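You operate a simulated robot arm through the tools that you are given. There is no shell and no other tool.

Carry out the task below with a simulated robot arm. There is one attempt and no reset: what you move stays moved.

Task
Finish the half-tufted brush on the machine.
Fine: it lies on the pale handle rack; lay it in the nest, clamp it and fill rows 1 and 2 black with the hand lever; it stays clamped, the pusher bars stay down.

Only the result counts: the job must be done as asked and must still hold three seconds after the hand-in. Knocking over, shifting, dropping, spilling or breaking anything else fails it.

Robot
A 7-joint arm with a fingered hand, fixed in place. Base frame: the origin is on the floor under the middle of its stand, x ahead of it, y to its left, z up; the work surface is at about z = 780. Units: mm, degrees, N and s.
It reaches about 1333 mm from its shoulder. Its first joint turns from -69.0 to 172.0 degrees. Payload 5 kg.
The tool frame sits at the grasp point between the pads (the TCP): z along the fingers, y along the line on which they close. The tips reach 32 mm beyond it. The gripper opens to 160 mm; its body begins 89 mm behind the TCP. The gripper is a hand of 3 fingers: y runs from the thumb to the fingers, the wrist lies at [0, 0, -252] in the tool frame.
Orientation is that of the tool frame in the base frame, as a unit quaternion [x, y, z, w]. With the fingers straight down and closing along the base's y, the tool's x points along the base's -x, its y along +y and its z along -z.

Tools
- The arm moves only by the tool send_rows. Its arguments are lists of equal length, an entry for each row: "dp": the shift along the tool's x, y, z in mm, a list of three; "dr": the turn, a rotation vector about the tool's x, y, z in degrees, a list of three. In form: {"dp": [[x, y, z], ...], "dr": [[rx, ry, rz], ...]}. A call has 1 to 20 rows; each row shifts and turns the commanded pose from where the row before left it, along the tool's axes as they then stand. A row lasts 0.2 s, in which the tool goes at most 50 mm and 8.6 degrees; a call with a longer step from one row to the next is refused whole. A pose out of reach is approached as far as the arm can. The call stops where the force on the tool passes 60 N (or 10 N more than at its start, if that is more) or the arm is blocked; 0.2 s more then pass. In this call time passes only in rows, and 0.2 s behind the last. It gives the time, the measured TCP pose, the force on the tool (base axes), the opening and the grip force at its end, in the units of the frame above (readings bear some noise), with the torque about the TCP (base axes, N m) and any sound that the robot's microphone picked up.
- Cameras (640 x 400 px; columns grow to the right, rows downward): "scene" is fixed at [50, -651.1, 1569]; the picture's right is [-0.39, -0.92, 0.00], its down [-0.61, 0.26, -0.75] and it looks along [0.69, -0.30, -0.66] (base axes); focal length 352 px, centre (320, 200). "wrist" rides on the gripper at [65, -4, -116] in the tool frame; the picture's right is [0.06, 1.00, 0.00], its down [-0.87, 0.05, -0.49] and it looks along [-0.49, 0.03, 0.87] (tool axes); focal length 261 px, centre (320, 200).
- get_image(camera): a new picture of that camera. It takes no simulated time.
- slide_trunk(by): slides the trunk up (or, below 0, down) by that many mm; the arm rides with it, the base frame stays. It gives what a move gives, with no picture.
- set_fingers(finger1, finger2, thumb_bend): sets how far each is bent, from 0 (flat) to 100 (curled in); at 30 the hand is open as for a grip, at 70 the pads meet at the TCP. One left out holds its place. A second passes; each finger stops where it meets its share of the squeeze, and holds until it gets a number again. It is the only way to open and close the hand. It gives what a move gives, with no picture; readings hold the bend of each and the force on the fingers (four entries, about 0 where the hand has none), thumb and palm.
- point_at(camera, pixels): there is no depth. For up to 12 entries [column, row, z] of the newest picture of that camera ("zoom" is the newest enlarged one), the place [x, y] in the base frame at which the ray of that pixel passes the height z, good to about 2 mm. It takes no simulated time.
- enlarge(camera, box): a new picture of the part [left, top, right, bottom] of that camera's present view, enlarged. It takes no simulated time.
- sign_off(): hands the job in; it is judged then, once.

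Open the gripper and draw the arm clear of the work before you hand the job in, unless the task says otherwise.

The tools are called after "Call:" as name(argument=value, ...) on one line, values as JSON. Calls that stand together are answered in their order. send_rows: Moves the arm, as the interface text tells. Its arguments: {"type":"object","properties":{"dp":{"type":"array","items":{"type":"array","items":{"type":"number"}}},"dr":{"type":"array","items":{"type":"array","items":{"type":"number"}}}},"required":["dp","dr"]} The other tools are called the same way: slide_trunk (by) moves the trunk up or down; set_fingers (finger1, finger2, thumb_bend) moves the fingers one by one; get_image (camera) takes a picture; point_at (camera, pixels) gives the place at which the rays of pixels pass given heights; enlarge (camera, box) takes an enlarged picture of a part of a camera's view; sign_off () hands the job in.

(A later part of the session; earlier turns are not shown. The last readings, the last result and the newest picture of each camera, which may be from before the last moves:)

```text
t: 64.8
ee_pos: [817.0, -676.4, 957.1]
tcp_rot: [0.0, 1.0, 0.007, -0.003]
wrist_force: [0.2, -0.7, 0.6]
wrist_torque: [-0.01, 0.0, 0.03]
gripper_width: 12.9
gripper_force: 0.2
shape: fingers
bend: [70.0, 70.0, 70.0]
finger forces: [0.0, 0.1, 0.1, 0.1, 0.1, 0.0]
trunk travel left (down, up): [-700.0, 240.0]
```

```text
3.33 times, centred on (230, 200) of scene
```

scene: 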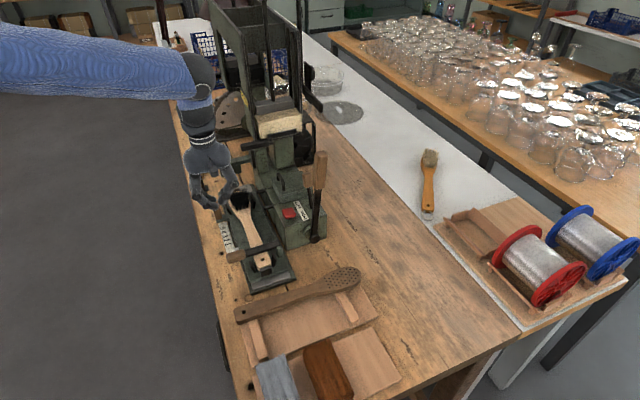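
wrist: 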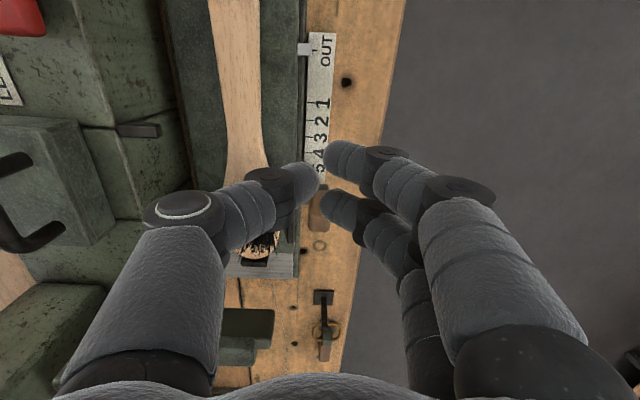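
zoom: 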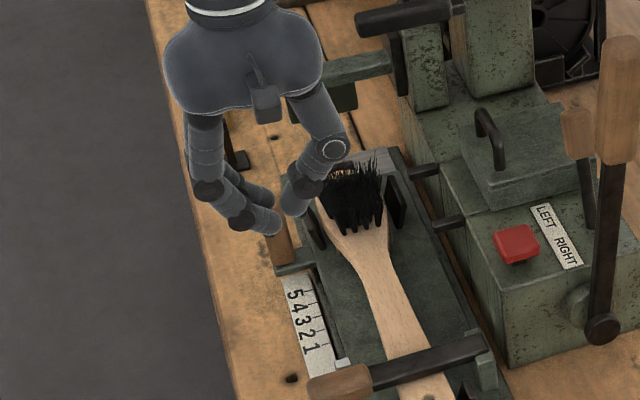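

The knob's centre is ≈(883,-673), top z≈880. I shift 7 mm in -y so finger 2 faces the knob, descend to z≈894, and start pushing +x.

Call:
send_rows(dp=[[0, -3.5, 31], [0, -3.5, 31], [-8, 0, 0], [-8, 0, 0], [-8, 0, 0], [-6, 0, 0]], dr=[[0, 0, 0], [0, 0, 0], [0, 0, 0], [0, 0, 0], [0, 0, 0], [0, 0, 0]])

Call:
get_image(camera="wrist")

Call:
enlarge(camera="scene", box=[180, 160, 280, 280])

```text
t: 66.2
ee_pos: [847.0, -684.2, 895.7]
tcp_rot: [0.0, 1.0, 0.006, -0.003]
wrist_force: [-0.3, -0.1, -0.8]
wrist_torque: [0.01, 0.0, 0.02]
gripper_width: 12.5
gripper_force: 0.0
shape: fingers
bend: [70.0, 70.0, 70.0]
finger forces: [0.0, 0.0, 0.0, 0.1, 0.0, 0.0]
trunk travel left (down, up): [-700.0, 240.0]
```

```text
taken
```

wrist: 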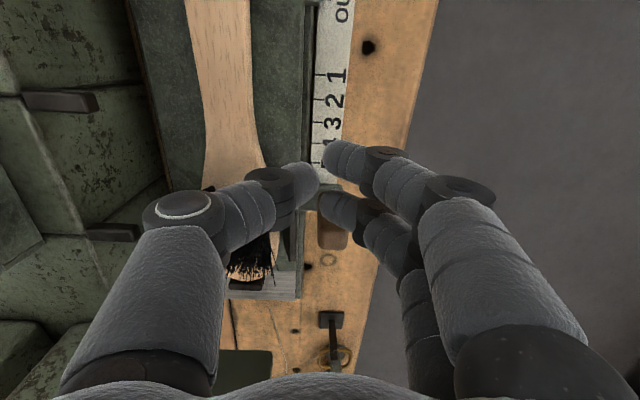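

```text
3.33 times, centred on (230, 220) of scene
```

zoom: 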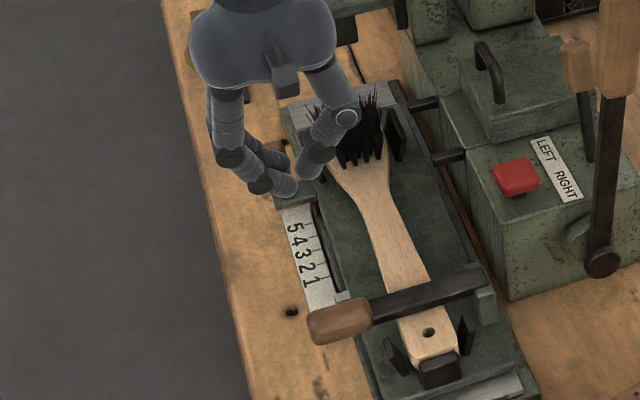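

No contact yet. I push on in 6 mm steps, watching for contact and the pointer.

Call:
send_rows(dp=[[-6, 0, 0], [-6, 0, 0], [-6, 0, 0]], dr=[[0, 0, 0], [0, 0, 0], [0, 0, 0]])

Call:
enlarge(camera="scene", box=[210, 200, 270, 270])

Call:
get_image(camera="wrist")

```text
t: 67.0
ee_pos: [865.2, -683.9, 892.7]
tcp_rot: [0.0, 1.0, 0.007, -0.004]
wrist_force: [-3.1, 1.1, 2.5]
wrist_torque: [0.02, 0.07, 0.06]
gripper_width: 12.8
gripper_force: 1.8
shape: fingers
bend: [70.0, 70.0, 70.0]
finger forces: [0.0, 3.9, 0.1, 0.0, 0.0, 0.0]
trunk travel left (down, up): [-700.0, 240.0]
```

```text
5.71 times, centred on (240, 235) of scene
```

zoom: 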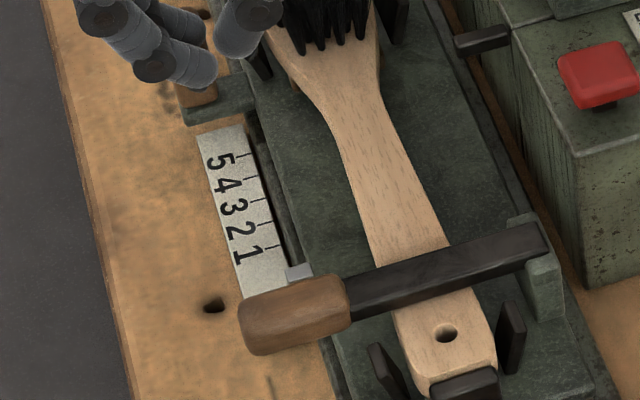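

```text
taken
```

wrist: 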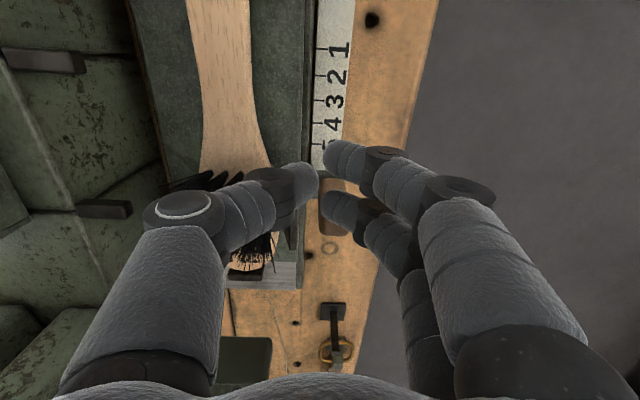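

Finger 2 bears on the knob (3.9 N) and the pointer has begun to move. I keep pushing, 24 mm.

Call:
send_rows(dp=[[-6, 0, 0], [-6, 0, 0], [-6, 0, 0], [-6, 0, 0]], dr=[[0, 0, 0], [0, 0, 0], [0, 0, 0], [0, 0, 0]])

Call:
enlarge(camera="scene", box=[210, 200, 270, 270])

Call:
get_image(camera="wrist")

```text
t: 68.0
ee_pos: [890.3, -684.5, 893.5]
tcp_rot: [0.0, 1.0, 0.007, -0.004]
wrist_force: [0.3, -0.4, 1.0]
wrist_torque: [0.04, -0.03, 0.04]
gripper_width: 12.9
gripper_force: 0.5
shape: fingers
bend: [70.0, 70.0, 70.0]
finger forces: [0.0, 0.6, 0.1, 0.1, 0.2, 0.0]
trunk travel left (down, up): [-700.0, 240.0]
```

```text
5.71 times, centred on (240, 235) of scene
```

zoom: 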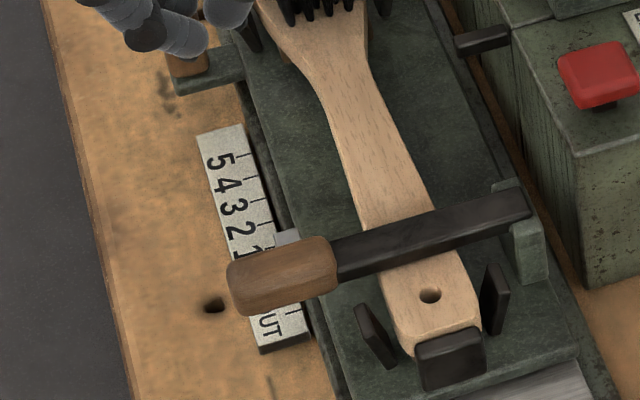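

```text
taken
```

wrist: 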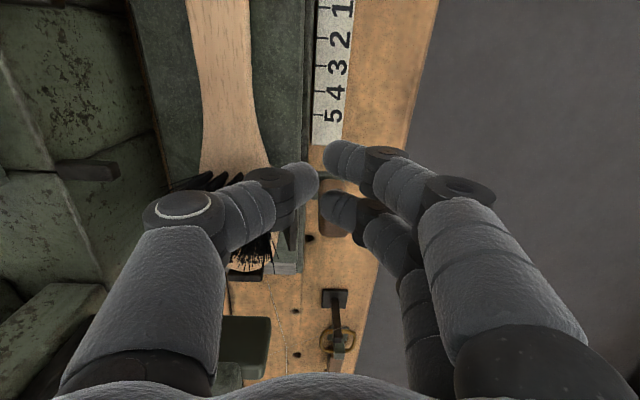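

I check how far the pointer has come: pointer now at scene (234.2,241.7) versus (236.8,248.8) at OUT.

Call:
point_at(camera="scene", pixels=[[234.2, 241.7, 805], [236.8, 248.8, 805], [231.2, 242.9, 790], [230.4, 238.9, 790], [228.6, 235, 790]])

Call:
enlarge(camera="scene", box=[220, 225, 250, 260])

Call:
enlarge(camera="wrist", box=[280, 0, 400, 80])

```text
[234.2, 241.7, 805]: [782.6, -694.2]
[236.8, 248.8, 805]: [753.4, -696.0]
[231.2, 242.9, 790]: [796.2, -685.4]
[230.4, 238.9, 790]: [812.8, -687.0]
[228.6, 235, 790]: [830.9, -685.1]
```

```text
11.43 times, centred on (235, 242) of scene
```

zoom: 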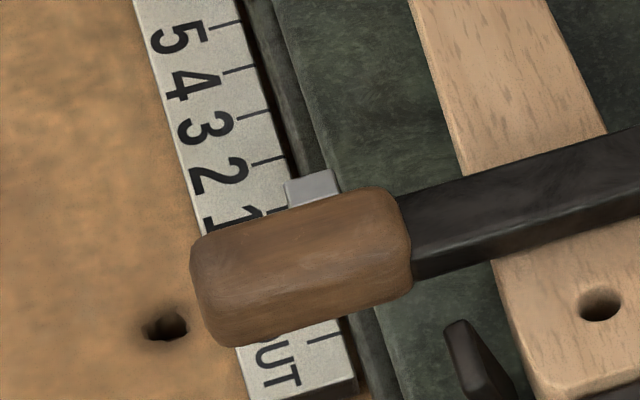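

```text
5.00 times, centred on (340, 40) of wrist
```

zoom: 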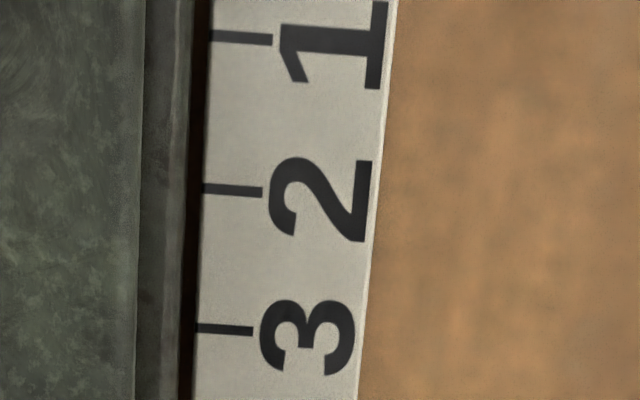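

The carriage has moved ≈29 mm; ≈19 mm remain to row 1. I push 12 mm more and re-measure.

Call:
send_rows(dp=[[-4, 0, 0], [-4, 0, 0], [-4, 0, 0]], dr=[[0, 0, 0], [0, 0, 0], [0, 0, 0]])

Call:
enlarge(camera="scene", box=[220, 220, 250, 255])

Call:
get_image(camera="wrist")

Call:
get_image(camera="scene")

```text
t: 68.8
ee_pos: [901.8, -684.1, 893.6]
tcp_rot: [0.0, 1.0, 0.006, -0.003]
wrist_force: [-0.7, -0.4, 0.7]
wrist_torque: [-0.01, 0.0, 0.0]
gripper_width: 12.8
gripper_force: 0.1
shape: fingers
bend: [70.0, 70.0, 70.0]
finger forces: [0.0, 0.1, 0.0, 0.0, 0.1, 0.0]
trunk travel left (down, up): [-700.0, 240.0]
```

```text
11.43 times, centred on (235, 238) of scene
```

zoom: 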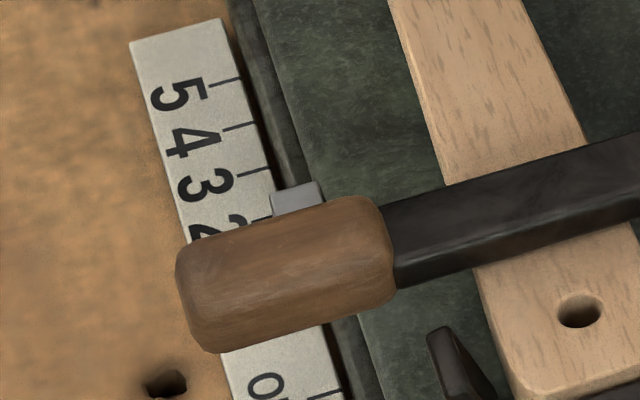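

```text
taken
```

wrist: 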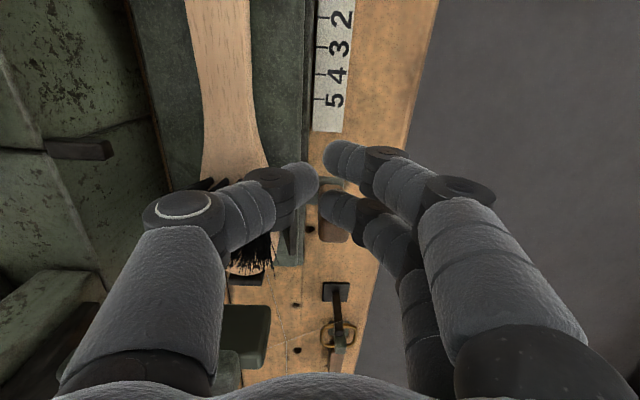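

```text
taken
```

scene: 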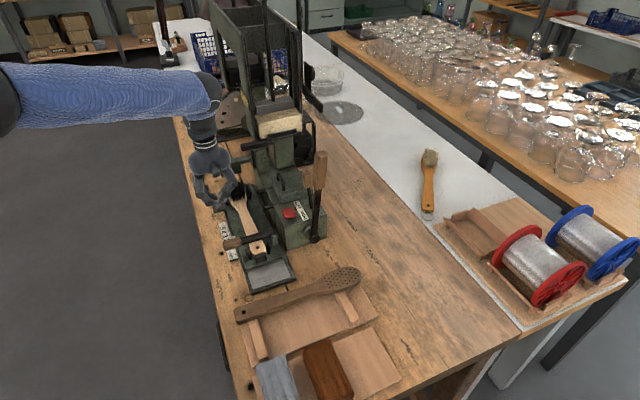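

I use the brush hole as a displacement gauge: (262.4,259.7) at OUT, (257.7,247.6) now.

Call:
point_at(camera="scene", pixels=[[262.4, 259.7, 839], [257.7, 247.6, 839], [233.1, 236.8, 805], [236.8, 248.2, 805], [235, 247.3, 805]])

```text
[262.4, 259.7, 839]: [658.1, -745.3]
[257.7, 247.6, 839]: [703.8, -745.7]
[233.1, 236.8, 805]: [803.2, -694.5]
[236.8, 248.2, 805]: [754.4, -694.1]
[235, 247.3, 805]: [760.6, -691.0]
```

The brush moved ≈46–48 mm, ahead of my finger, so the carriage snapped into position 1. I rise and verify with a view from above.

Call:
send_rows(dp=[[6, 0, 0], [6, 0, -10], [0, 0, -30], [0, 0, -40], [0, 0, -40], [25, 0, -30], [35, 0, 0]], dr=[[0, 0, 0], [0, 0, 0], [0, 0, 0], [0, 0, 0], [0, 0, 0], [0, 0, 0], [0, 0, 0]])

Call:
get_image(camera="wrist")

Call:
enlarge(camera="wrist", box=[230, 0, 390, 260])

```text
t: 70.4
ee_pos: [830.7, -683.5, 1043.4]
tcp_rot: [0.0, 1.0, 0.005, -0.003]
wrist_force: [-0.4, 0.3, 0.6]
wrist_torque: [-0.02, 0.0, 0.01]
gripper_width: 12.8
gripper_force: 0.1
shape: fingers
bend: [70.0, 70.0, 70.0]
finger forces: [0.1, 0.0, 0.0, 0.0, 0.1, 0.0]
trunk travel left (down, up): [-700.0, 240.0]
```

```text
taken
```

wrist: 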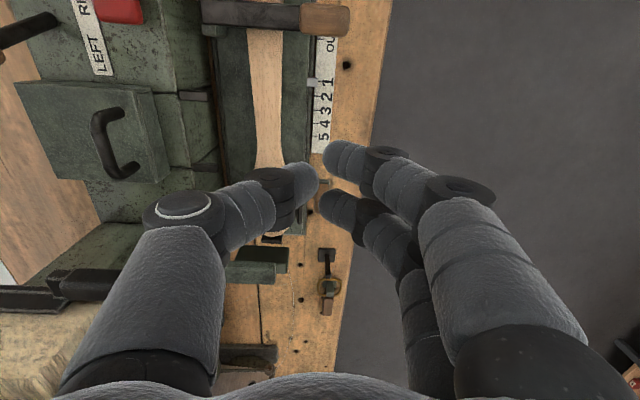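

```text
1.54 times, centred on (310, 130) of wrist
```

zoom: 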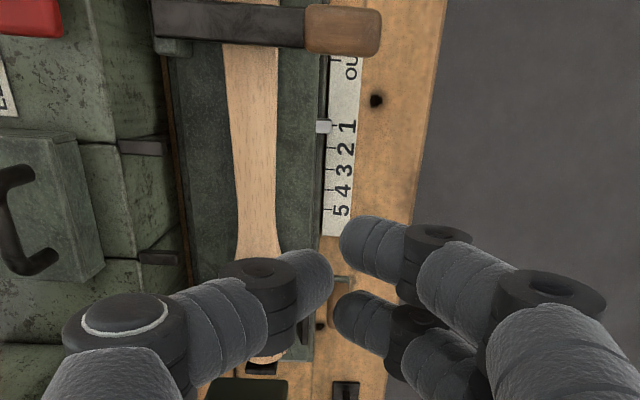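

The pointer stands exactly on "1". Now for the hand lever: I rise to z≈1150, yaw +90° and move towards it to study it.

Call:
send_rows(dp=[[0, 0, -36], [0, 0, -36], [16, -12, -36], [16, -12, 0], [16, -12, 0], [0, 0, 0], [0, 0, 0], [0, 0, 0], [0, 0, 0], [0, 0, 0], [0, 0, 0], [0, 0, 0], [0, 0, 0], [0, 0, 0], [0, 0, 0], [0, 0, 0], [-35, -30, 0], [-35, -30, 0], [-35, -30, 0]], dr=[[0, 0, 0], [0, 0, 0], [0, 0, 0], [0, 0, 0], [0, 0, 0], [0, 0, 8.18], [0, 0, 8.18], [0, 0, 8.18], [0, 0, 8.18], [0, 0, 8.18], [0, 0, 8.18], [0, 0, 8.18], [0, 0, 8.18], [0, 0, 8.18], [0, 0, 8.18], [0, 0, 8.18], [0, 0, 0], [0, 0, 0], [0, 0, 0]])

Call:
get_image(camera="wrist")

Call:
get_image(camera="scene")

```text
t: 74.4
ee_pos: [693.1, -829.2, 1151.4]
tcp_rot: [0.706, 0.708, 0.003, -0.008]
wrist_force: [-0.1, -0.5, -0.2]
wrist_torque: [0.04, 0.0, -0.01]
gripper_width: 12.5
gripper_force: 0.0
shape: fingers
bend: [70.0, 70.0, 70.0]
finger forces: [0.0, 0.1, 0.0, 0.0, 0.0, 0.0]
trunk travel left (down, up): [-700.0, 240.0]
```

```text
taken
```

wrist: 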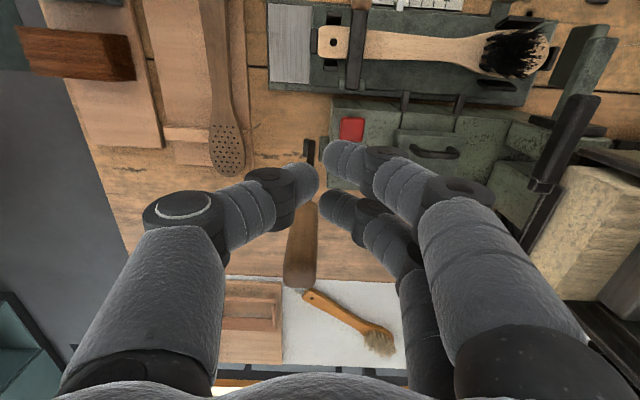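

```text
taken
```

scene: 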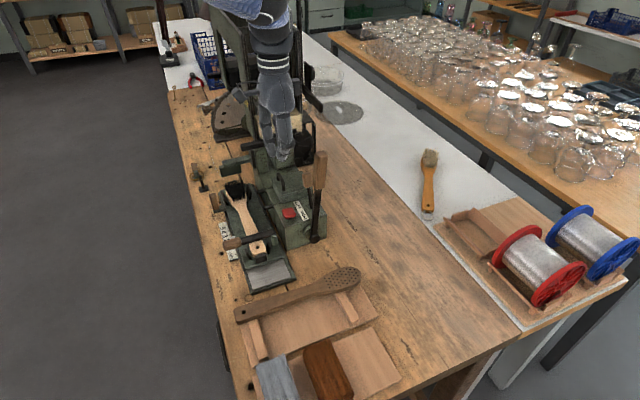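

I triangulate the hand lever's top: wrist (300,280) and scene (321,153) at trial heights.

Call:
enlarge(camera="wrist", box=[260, 130, 360, 310])

Call:
enlarge(camera="scene", box=[290, 140, 350, 250])

Call:
point_at(camera="wrist", pixels=[[300, 275, 1095], [300, 275, 1075], [302, 215, 1000], [302, 215, 980], [308, 152, 829], [308, 152, 840]])

Call:
point_at(camera="scene", pixels=[[321, 154, 1095], [321, 154, 1075], [319, 190, 1000], [319, 190, 980], [315, 238.6, 829], [315, 238.6, 840]])

```text
2.22 times, centred on (310, 220) of wrist
```

zoom: 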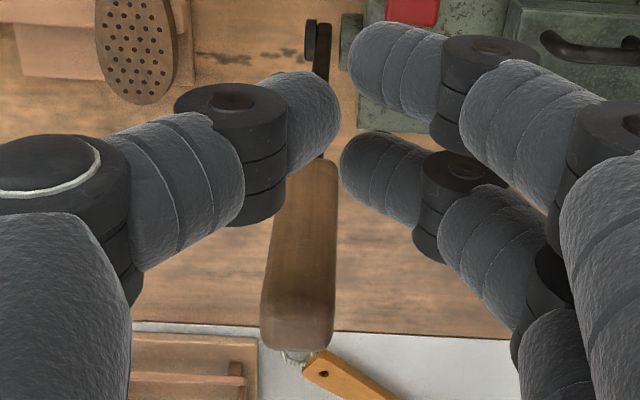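

```text
3.64 times, centred on (320, 195) of scene
```

zoom: 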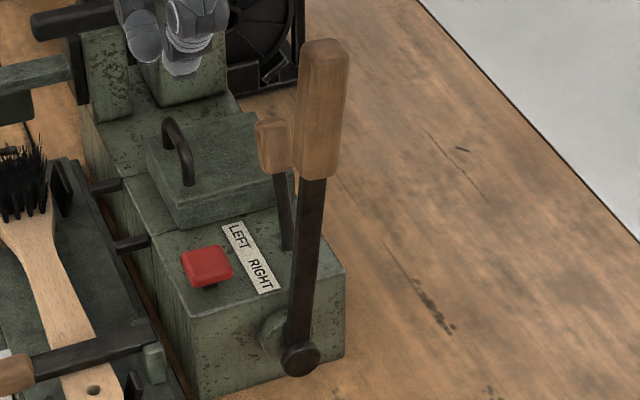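

```text
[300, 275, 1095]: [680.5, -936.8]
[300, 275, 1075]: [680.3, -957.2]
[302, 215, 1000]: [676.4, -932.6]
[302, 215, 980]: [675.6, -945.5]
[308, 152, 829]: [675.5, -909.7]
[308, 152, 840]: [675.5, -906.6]
```

```text
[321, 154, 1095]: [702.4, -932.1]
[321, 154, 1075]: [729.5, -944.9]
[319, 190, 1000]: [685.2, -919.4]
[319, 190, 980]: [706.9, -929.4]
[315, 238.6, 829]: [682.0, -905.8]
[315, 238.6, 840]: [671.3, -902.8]
```

The lever's top is ≈(680,-921,1111), pivot ≈(677,-907,833): nearly upright. I open the hand, move above it and descend to cage its handle at z≈1080.

Call:
set_fingers(finger1=56, finger2=56, thumb_bend=56)

Call:
send_rows(dp=[[0, -6, -15], [-30, -7, -3], [-30, 0, 0], [-29, 0, 0]], dr=[[0, 0, 0], [0, 0, 0], [0, 0, 0], [0, 0, 0]])

Call:
get_image(camera="wrist")

Call:
enlarge(camera="scene", box=[260, 110, 360, 230])

```text
t: 75.4
ee_pos: [692.9, -827.5, 1150.9]
tcp_rot: [0.707, 0.707, 0.001, -0.007]
wrist_force: [-0.5, 0.0, 0.3]
wrist_torque: [0.03, 0.02, 0.01]
gripper_width: 62.6
gripper_force: 0.0
shape: fingers
bend: [56.0, 56.0, 56.0]
finger forces: [0.0, 0.1, 0.0, 0.0, 0.0, 0.0]
trunk travel left (down, up): [-700.0, 240.0]
```

```text
t: 76.4
ee_pos: [682.0, -917.5, 1166.5]
tcp_rot: [0.707, 0.707, 0.002, -0.008]
wrist_force: [-0.8, -0.5, -1.3]
wrist_torque: [0.05, -0.02, -0.04]
gripper_width: 62.6
gripper_force: 0.2
shape: fingers
bend: [56.0, 56.0, 56.0]
finger forces: [0.0, 0.0, 0.1, 0.0, 0.1, 0.0]
trunk travel left (down, up): [-700.0, 240.0]
```

```text
taken
```

wrist: 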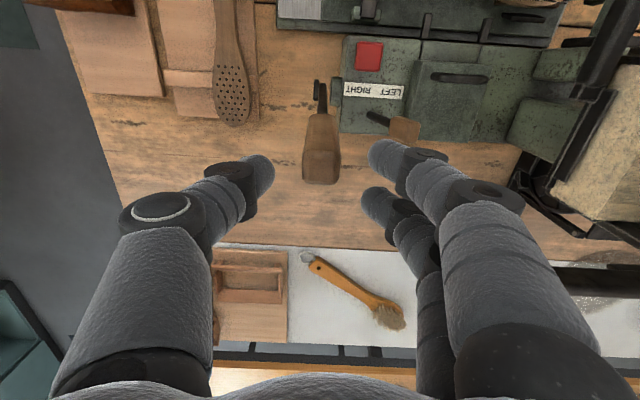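

```text
3.33 times, centred on (310, 170) of scene
```

zoom: 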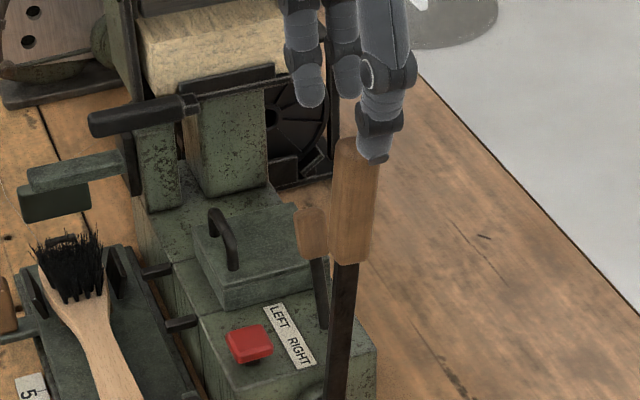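

The handle sits centrally between thumb and fingers (wrist (320,175)). I shift 4 mm in -y and descend to z≈1080.

Call:
send_rows(dp=[[-4, 0, 16], [0, 0, 24], [0, 0, 24], [0, 0, 24]], dr=[[0, 0, 0], [0, 0, 0], [0, 0, 0], [0, 0, 0]])

Call:
get_image(camera="wrist")

Call:
enlarge(camera="scene", box=[260, 130, 360, 250])

```text
t: 77.4
ee_pos: [681.2, -921.6, 1080.0]
tcp_rot: [0.708, 0.707, 0.001, -0.007]
wrist_force: [0.1, -0.4, 0.0]
wrist_torque: [-0.01, 0.01, -0.02]
gripper_width: 62.7
gripper_force: 0.0
shape: fingers
bend: [56.0, 56.0, 56.0]
finger forces: [0.0, 0.1, 0.0, 0.0, 0.0, 0.0]
trunk travel left (down, up): [-700.0, 240.0]
```

```text
taken
```

wrist: 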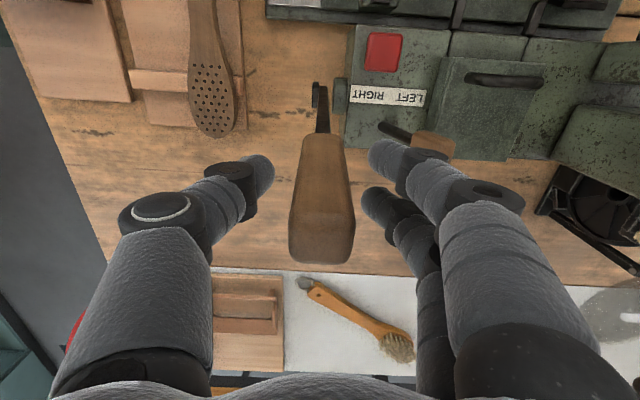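

```text
3.33 times, centred on (310, 190) of scene
```

zoom: 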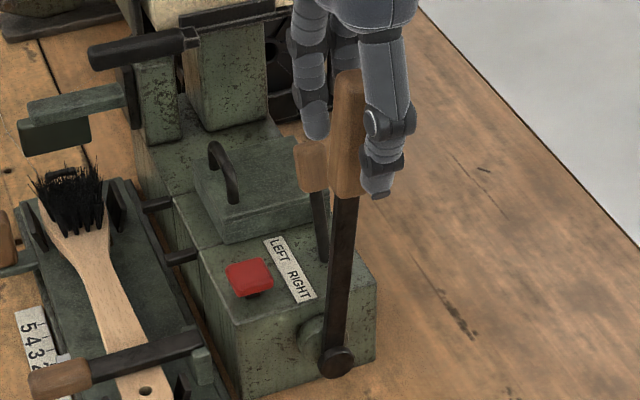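

The handle is well inside the grasp. I close on it and then test a small move towards +y.

Call:
set_fingers(finger1=72, finger2=72, thumb_bend=72)

Call:
send_rows(dp=[[4, 0, 0], [4, 0, 0]], dr=[[0, 0, 0], [0, 0, 0]])

Call:
get_image(camera="wrist")

Call:
enlarge(camera="scene", box=[260, 130, 360, 250])

```text
t: 78.4
ee_pos: [680.8, -920.4, 1079.6]
tcp_rot: [0.707, 0.707, 0.002, -0.007]
wrist_force: [3.9, 1.3, -5.0]
wrist_torque: [0.03, -0.07, -0.05]
gripper_width: 32.6
gripper_force: 15.1
shape: fingers
bend: [65.0, 65.0, 67.0]
finger forces: [8.4, 8.5, 0.0, 0.0, 13.4, 0.0]
trunk travel left (down, up): [-700.0, 240.0]
```

```text
t: 79.0
ee_pos: [681.0, -912.4, 1080.2]
tcp_rot: [0.707, 0.708, 0.002, -0.006]
wrist_force: [4.5, -3.7, -2.0]
wrist_torque: [-0.12, -0.09, -0.05]
gripper_width: 32.3
gripper_force: 16.1
shape: fingers
bend: [65.0, 65.0, 67.0]
finger forces: [8.6, 9.9, 0.0, 0.0, 13.8, 0.0]
trunk travel left (down, up): [-700.0, 240.0]
```

```text
taken
```

wrist: 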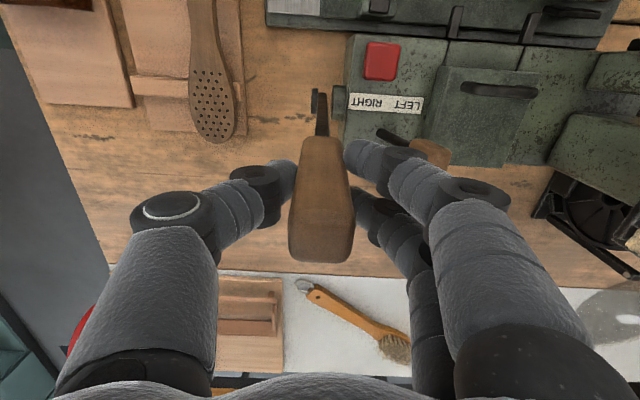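

```text
3.33 times, centred on (310, 190) of scene
```

zoom: 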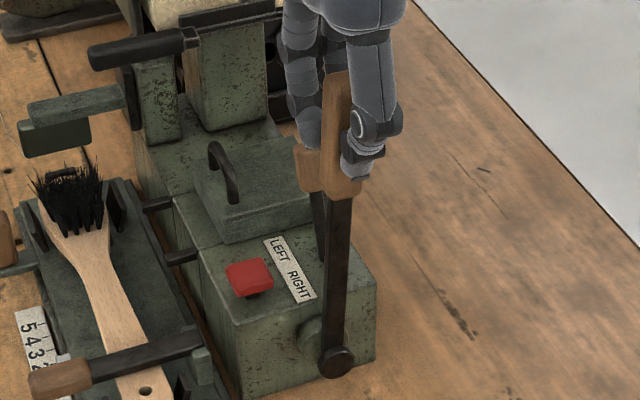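

The lever's top moved towards +y with ≈4–5 N resistance: that is the stroke direction. I follow its arc (radius ≈247 mm about y=-907, z=833) to ≈10°.

Call:
send_rows(dp=[[8, 0, 0], [8, 0, 0.3], [8, 0, 0.6], [8, 0, 0.9], [8, 0, 1.2], [8, 0, 1.5]], dr=[[0, 0, 0], [0, 0, 0], [0, 0, 0], [0, 0, 0], [0, 0, 0], [0, 0, 0]])

Call:
enlarge(camera="scene", box=[240, 130, 340, 250])

Call:
get_image(camera="wrist")

```text
t: 80.4
ee_pos: [681.0, -863.5, 1077.0]
tcp_rot: [0.707, 0.707, 0.001, -0.006]
wrist_force: [6.1, -3.7, 6.6]
wrist_torque: [-0.36, -0.23, -0.02]
gripper_width: 32.4
gripper_force: 17.8
shape: fingers
bend: [65.0, 68.0, 68.0]
finger forces: [7.9, 13.2, 0.1, 0.0, 14.6, 0.1]
trunk travel left (down, up): [-700.0, 240.0]
```

```text
3.33 times, centred on (290, 190) of scene
```

zoom: 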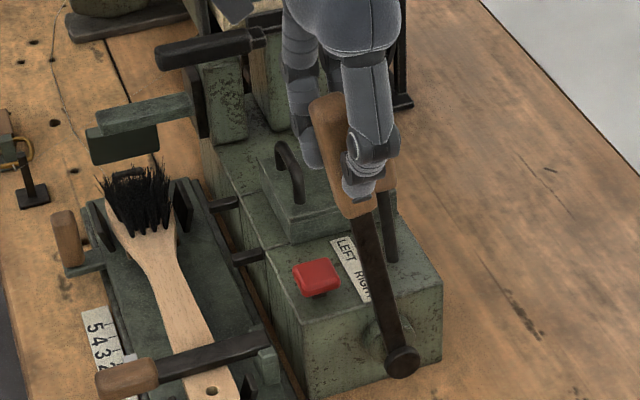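

```text
taken
```

wrist: 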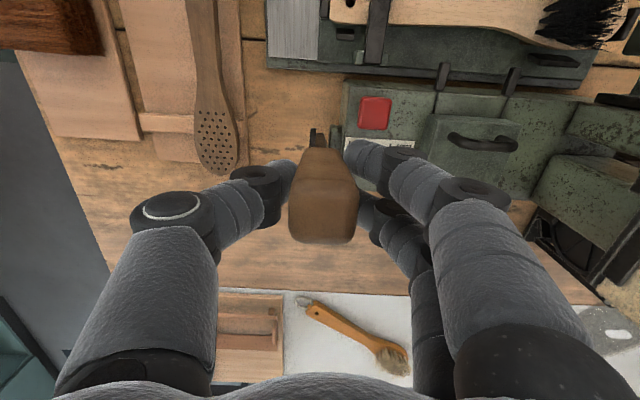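

The lever follows well (≈10°, forces ≈7 N). I continue to ≈20° and ≈30°.

Call:
send_rows(dp=[[8.3, 0, 1.6], [8.3, 0, 1.9], [8.3, 0, 2.2], [8.3, 0, 2.5], [8.3, 0, 2.8]], dr=[[0, 0, 0], [0, 0, 0], [0, 0, 0], [0, 0, 0], [0, 0, 0]])

Call:
enlarge(camera="scene", box=[220, 130, 320, 250])

```text
t: 81.6
ee_pos: [680.5, -822.0, 1065.3]
tcp_rot: [0.708, 0.706, 0.002, -0.007]
wrist_force: [7.4, -5.7, 1.5]
wrist_torque: [-0.41, -0.23, 0.05]
gripper_width: 32.4
gripper_force: 16.9
shape: fingers
bend: [64.0, 68.0, 68.0]
finger forces: [7.8, 12.6, 0.0, 0.0, 13.6, 0.0]
trunk travel left (down, up): [-700.0, 240.0]
```

```text
3.33 times, centred on (270, 190) of scene
```

zoom: 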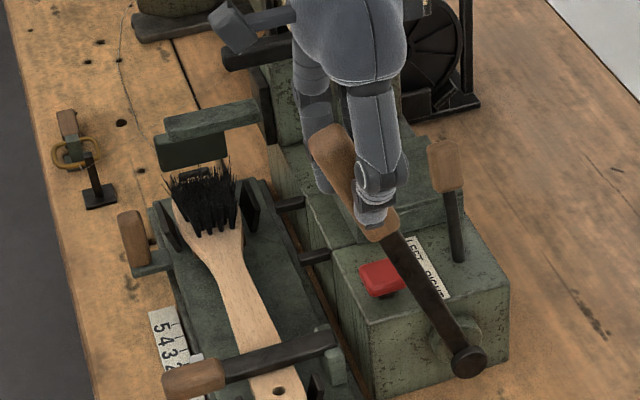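

≈23° now, light forces. I continue along the arc to ≈35–40°.

Call:
send_rows(dp=[[8, 0, 3.1], [8, 0, 3.4], [8, 0, 3.8], [8, 0, 4.2], [7.5, 0, 4.5]], dr=[[0, 0, 0], [0, 0, 0], [0, 0, 0], [0, 0, 0], [0, 0, 0]])

Call:
enlarge(camera="scene", box=[210, 130, 330, 250])

Call:
get_image(camera="wrist")

```text
t: 82.8
ee_pos: [680.5, -782.9, 1045.9]
tcp_rot: [0.707, 0.707, 0.002, -0.008]
wrist_force: [4.8, -8.3, 1.2]
wrist_torque: [-0.42, -0.24, 0.02]
gripper_width: 32.5
gripper_force: 16.8
shape: fingers
bend: [64.0, 68.0, 68.0]
finger forces: [7.9, 11.6, 0.0, 0.0, 13.7, 0.0]
trunk travel left (down, up): [-700.0, 240.0]
```

```text
3.33 times, centred on (270, 190) of scene
```

zoom: 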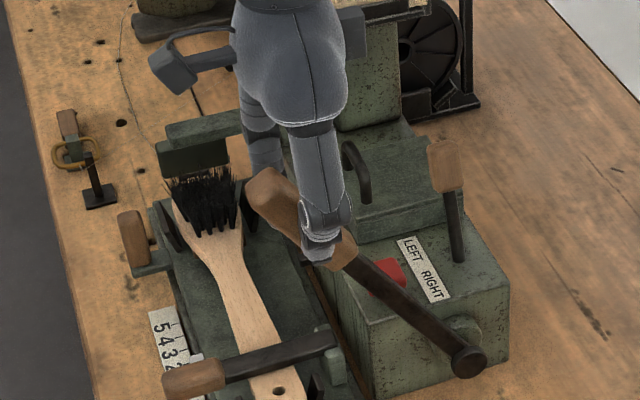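

```text
taken
```

wrist: 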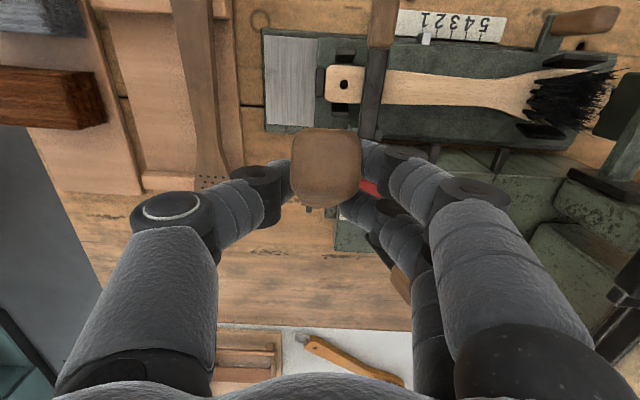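

≈35°. I continue; forces remain moderate (≈9 N).

Call:
send_rows(dp=[[7, 0, 4.8], [7, 0, 5.2], [6.8, 0, 5.5], [6.6, 0, 5.8], [6.4, 0, 6.1]], dr=[[0, 0, 0], [0, 0, 0], [0, 0, 0], [0, 0, 0], [0, 0, 0]])

Call:
enlarge(camera="scene", box=[210, 130, 330, 250])

```text
t: 84.0
ee_pos: [681.2, -747.6, 1018.9]
tcp_rot: [0.707, 0.707, 0.002, -0.006]
wrist_force: [9.0, -7.5, 2.0]
wrist_torque: [-0.46, -0.3, 0.03]
gripper_width: 32.6
gripper_force: 16.4
shape: fingers
bend: [64.0, 68.0, 68.0]
finger forces: [8.4, 12.8, 0.1, 0.0, 12.2, 0.0]
trunk travel left (down, up): [-700.0, 240.0]
```

```text
3.33 times, centred on (270, 190) of scene
```

zoom: 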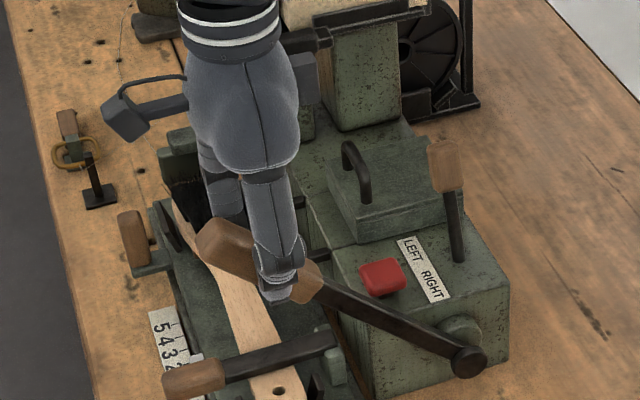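

≈46°, no stop yet. I continue.

Call:
send_rows(dp=[[5.8, 0, 6.0], [5.5, 0, 6.3], [5.2, 0, 6.6], [4.9, 0, 6.8]], dr=[[0, 0, 0], [0, 0, 0], [0, 0, 0], [0, 0, 0]])

Call:
enlarge(camera="scene", box=[210, 130, 330, 250])

Call:
get_image(camera="wrist")

```text
t: 85.0
ee_pos: [680.6, -726.3, 995.1]
tcp_rot: [0.706, 0.708, 0.002, -0.007]
wrist_force: [11.1, -6.5, 6.3]
wrist_torque: [-0.45, -0.29, 0.05]
gripper_width: 32.6
gripper_force: 17.6
shape: fingers
bend: [64.0, 68.0, 68.0]
finger forces: [9.1, 13.5, 0.1, 0.0, 12.0, 0.2]
trunk travel left (down, up): [-700.0, 240.0]
heard: click
```

```text
3.33 times, centred on (270, 190) of scene
```

zoom: 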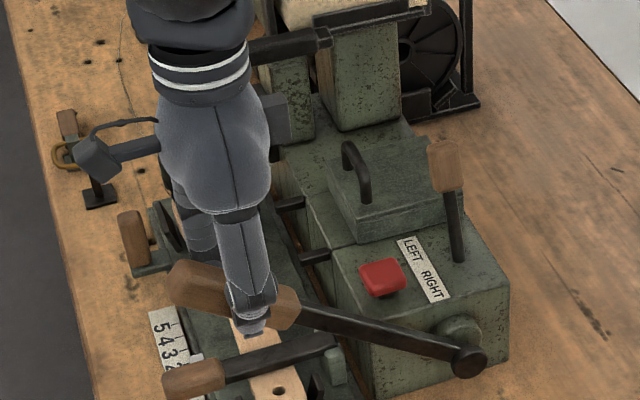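

```text
taken
```

wrist: 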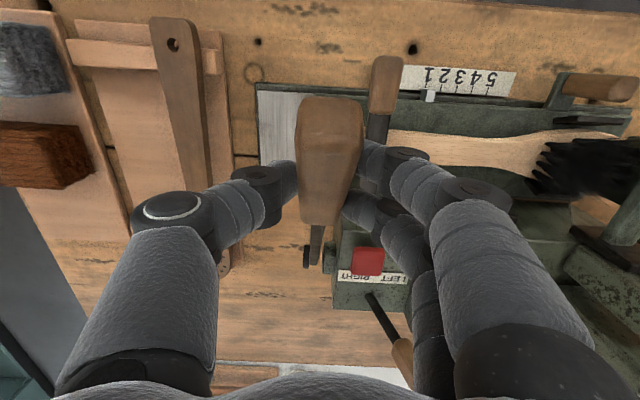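

A click was heard at ≈54°: the stroke fired. I look at the brush head for the new tufts.

Call:
enlarge(camera="wrist", box=[500, 60, 640, 220])

Call:
enlarge(camera="scene", box=[215, 150, 265, 200])

```text
2.50 times, centred on (570, 140) of wrist
```

zoom: 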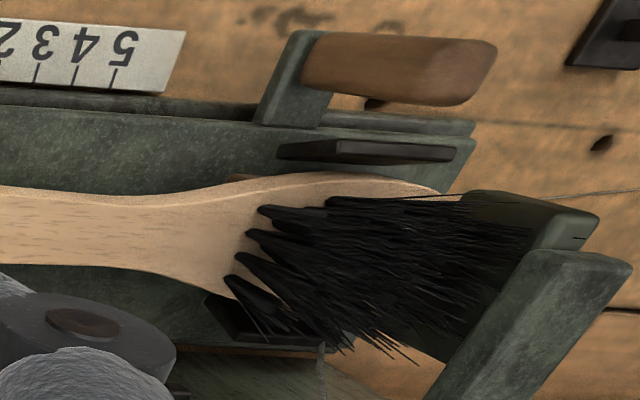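

```text
8.00 times, centred on (240, 175) of scene
```

zoom: 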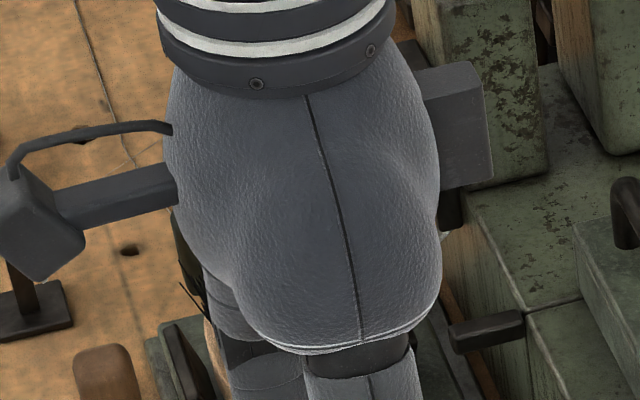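

I press a little further to see whether the lever is at its end.

Call:
send_rows(dp=[[3, 0, 4.5], [3, 0, 4.5]], dr=[[0, 0, 0], [0, 0, 0]])

Call:
enlarge(camera="scene", box=[210, 130, 330, 250])

```text
t: 85.6
ee_pos: [679.4, -720.9, 986.2]
tcp_rot: [0.707, 0.707, 0.002, -0.007]
wrist_force: [10.3, -4.6, 6.5]
wrist_torque: [-0.4, -0.32, 0.03]
gripper_width: 32.7
gripper_force: 17.1
shape: fingers
bend: [64.0, 68.0, 68.0]
finger forces: [8.9, 13.6, 0.0, 0.0, 12.3, 0.0]
trunk travel left (down, up): [-700.0, 240.0]
```

```text
3.33 times, centred on (270, 190) of scene
```

zoom: 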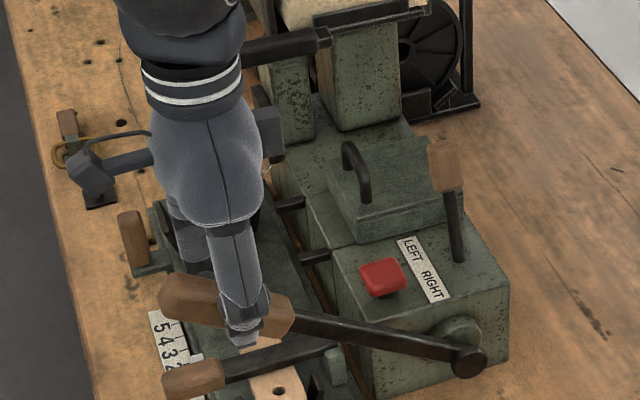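

It still moves freely past the click (≈57°), so the stroke is done; I return the lever along the same arc.

Call:
send_rows(dp=[[-3, 0, -4.5], [-3, 0, -4.5], [-4.9, 0, -6.8], [-5.2, 0, -6.6], [-5.5, 0, -6.3], [-5.8, 0, -6.0], [-6.4, 0, -6.1], [-6.6, 0, -5.8], [-6.8, 0, -5.5], [-7, 0, -5.2], [-7, 0, -4.8], [-7.5, 0, -4.5], [-8, 0, -4.2], [-8, 0, -3.8], [-8, 0, -3.4], [-8, 0, -3.1], [-8.3, 0, -2.8], [-8.3, 0, -2.5], [-8.3, 0, -2.2], [-8.3, 0, -1.9]], dr=[[0, 0, 0], [0, 0, 0], [0, 0, 0], [0, 0, 0], [0, 0, 0], [0, 0, 0], [0, 0, 0], [0, 0, 0], [0, 0, 0], [0, 0, 0], [0, 0, 0], [0, 0, 0], [0, 0, 0], [0, 0, 0], [0, 0, 0], [0, 0, 0], [0, 0, 0], [0, 0, 0], [0, 0, 0], [0, 0, 0]])

Call:
enlarge(camera="scene", box=[220, 130, 340, 250])

Call:
enlarge(camera="scene", box=[215, 150, 275, 210])

```text
t: 89.8
ee_pos: [680.2, -856.8, 1076.2]
tcp_rot: [0.707, 0.708, 0.001, -0.007]
wrist_force: [2.2, -2.5, 6.3]
wrist_torque: [0.12, -0.03, 0.08]
gripper_width: 31.0
gripper_force: 16.6
shape: fingers
bend: [68.0, 65.0, 68.0]
finger forces: [9.6, 7.7, 0.1, 0.1, 15.3, 0.1]
trunk travel left (down, up): [-700.0, 240.0]
```

```text
3.33 times, centred on (280, 190) of scene
```

zoom: 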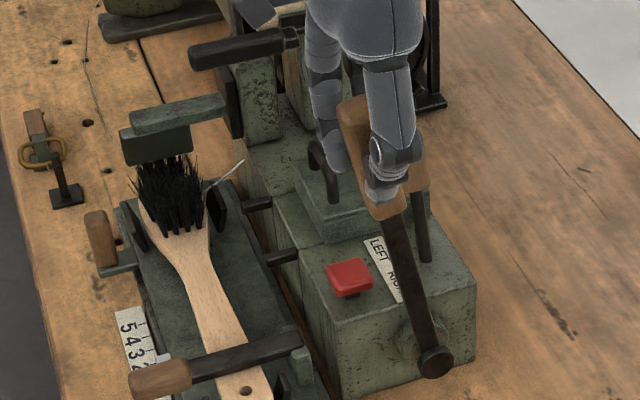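

```text
6.67 times, centred on (245, 180) of scene
```

zoom: 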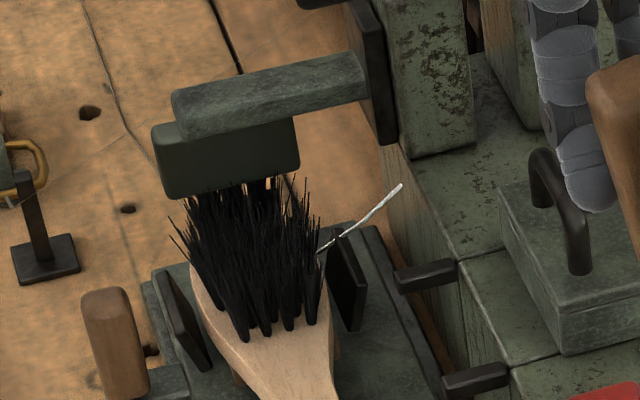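

A silvery wire end now sticks out beside the head at scene ≈(251,187), which was not there before. I finish returning the lever, then inspect it closely.

Call:
send_rows(dp=[[-8.3, 0, -1.6], [-8, 0, -1.5], [-8, 0, -1.2], [-8, 0, -0.9], [-8, 0, -0.6], [-8, 0, -0.3], [-8, 0, 0], [-6, 0, 0]], dr=[[0, 0, 0], [0, 0, 0], [0, 0, 0], [0, 0, 0], [0, 0, 0], [0, 0, 0], [0, 0, 0], [0, 0, 0]])

Call:
enlarge(camera="scene", box=[230, 170, 260, 200])

Call:
enlarge(camera="scene", box=[220, 100, 340, 250])

Call:
get_image(camera="wrist")

```text
t: 91.6
ee_pos: [681.6, -916.3, 1081.8]
tcp_rot: [0.706, 0.708, 0.002, -0.008]
wrist_force: [0.9, 11.4, -3.0]
wrist_torque: [0.42, 0.01, 0.17]
gripper_width: 30.6
gripper_force: 16.7
shape: fingers
bend: [68.0, 65.0, 68.0]
finger forces: [12.0, 6.7, 0.1, 0.2, 14.9, 0.0]
trunk travel left (down, up): [-700.0, 240.0]
```

```text
13.33 times, centred on (245, 185) of scene
```

zoom: 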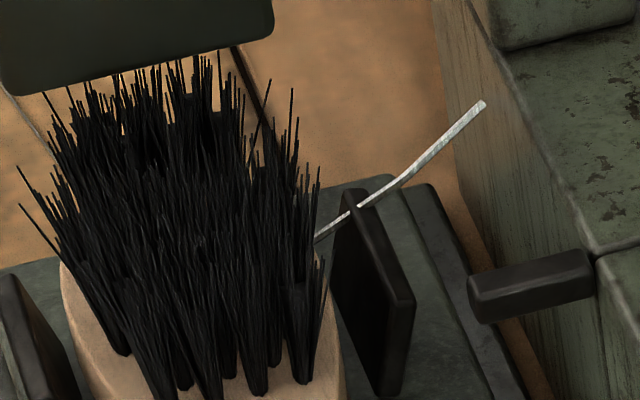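

```text
2.67 times, centred on (280, 175) of scene
```

zoom: 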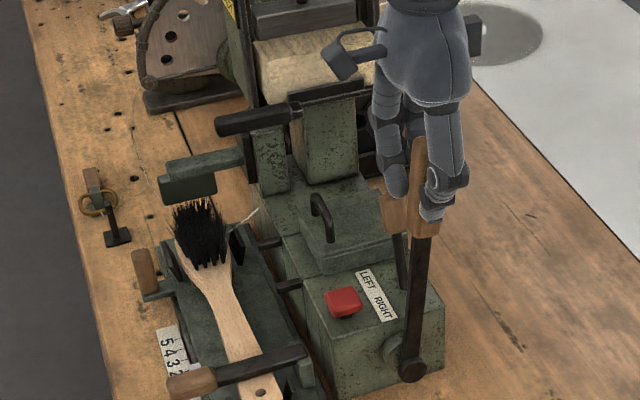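

```text
taken
```

wrist: 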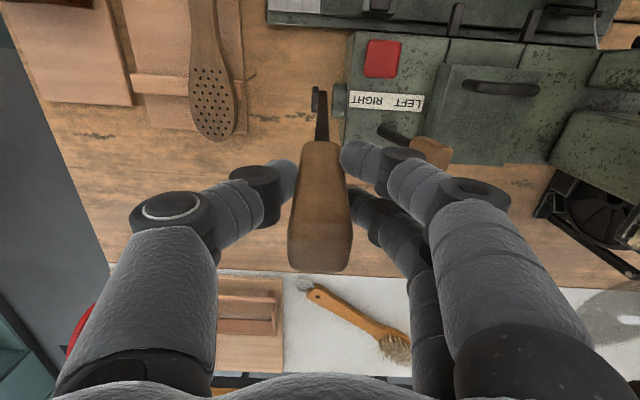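

The lever is back against its rest stop. I release it, rise, and go to look at the head from above.

Call:
set_fingers(finger1=54, finger2=54, thumb_bend=54)

Call:
send_rows(dp=[[0, 0, -25], [0, 0, -35], [0, 0, -35], [40, 0, 0], [40, 0, 0], [40, 0, 0], [40, 25, 0], [30, 35, 0]], dr=[[0, 0, 0], [0, 0, 0], [0, 0, 0], [0, 0, 0], [0, 0, 0], [0, 0, 0], [0, 0, 0], [0, 0, 0]])

Call:
get_image(camera="wrist")

Call:
enlarge(camera="scene", box=[215, 150, 275, 210])

```text
t: 92.6
ee_pos: [680.9, -918.8, 1080.8]
tcp_rot: [0.707, 0.708, 0.001, -0.007]
wrist_force: [0.2, -0.2, -0.5]
wrist_torque: [-0.02, 0.0, 0.01]
gripper_width: 70.3
gripper_force: 0.0
shape: fingers
bend: [54.0, 54.0, 54.0]
finger forces: [0.1, 0.0, 0.1, 0.1, 0.0, 0.0]
trunk travel left (down, up): [-700.0, 240.0]
```

```text
t: 94.4
ee_pos: [742.3, -728.2, 1176.6]
tcp_rot: [0.707, 0.707, 0.001, -0.007]
wrist_force: [1.2, 0.1, -0.5]
wrist_torque: [-0.02, 0.04, -0.02]
gripper_width: 70.7
gripper_force: 0.0
shape: fingers
bend: [54.0, 54.0, 54.0]
finger forces: [0.0, 0.0, 0.1, 0.1, 0.1, 0.0]
trunk travel left (down, up): [-700.0, 240.0]
```

```text
taken
```

wrist: 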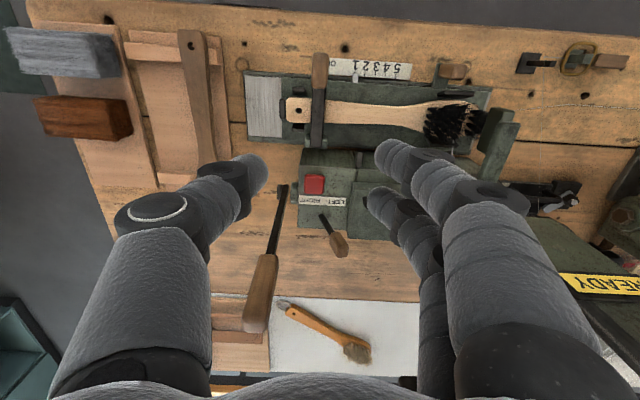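

```text
6.67 times, centred on (245, 180) of scene
```

zoom: 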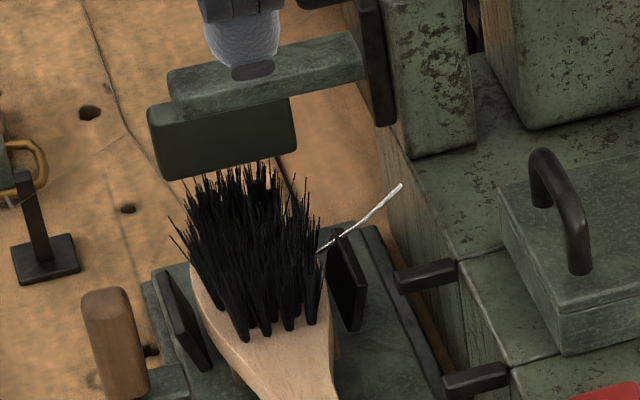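

The yellow plate is a status display: it now shows "READY" instead of "NOT CLAMPED". I zoom on it and on the head.

Call:
enlarge(camera="wrist", box=[540, 240, 640, 320])

Call:
enlarge(camera="wrist", box=[400, 80, 520, 180])

Call:
enlarge(camera="wrist", box=[240, 40, 480, 160])

```text
5.00 times, centred on (590, 280) of wrist
```

zoom: 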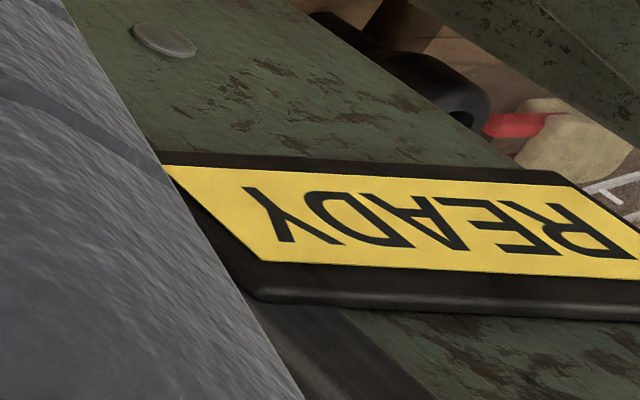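

```text
4.00 times, centred on (460, 130) of wrist
```

zoom: 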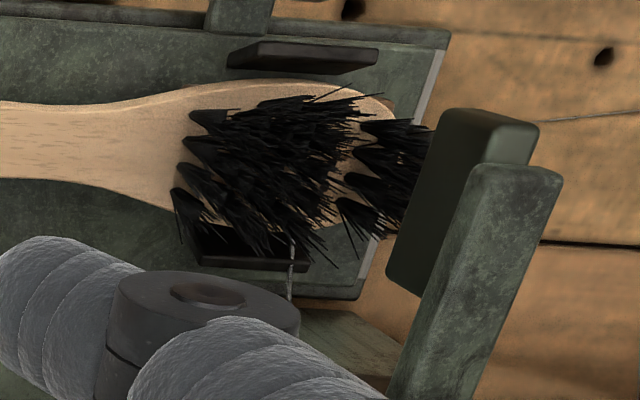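

```text
2.67 times, centred on (360, 100) of wrist
```

zoom: 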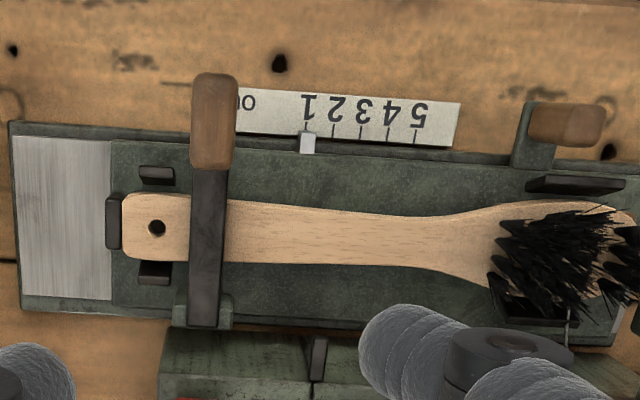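

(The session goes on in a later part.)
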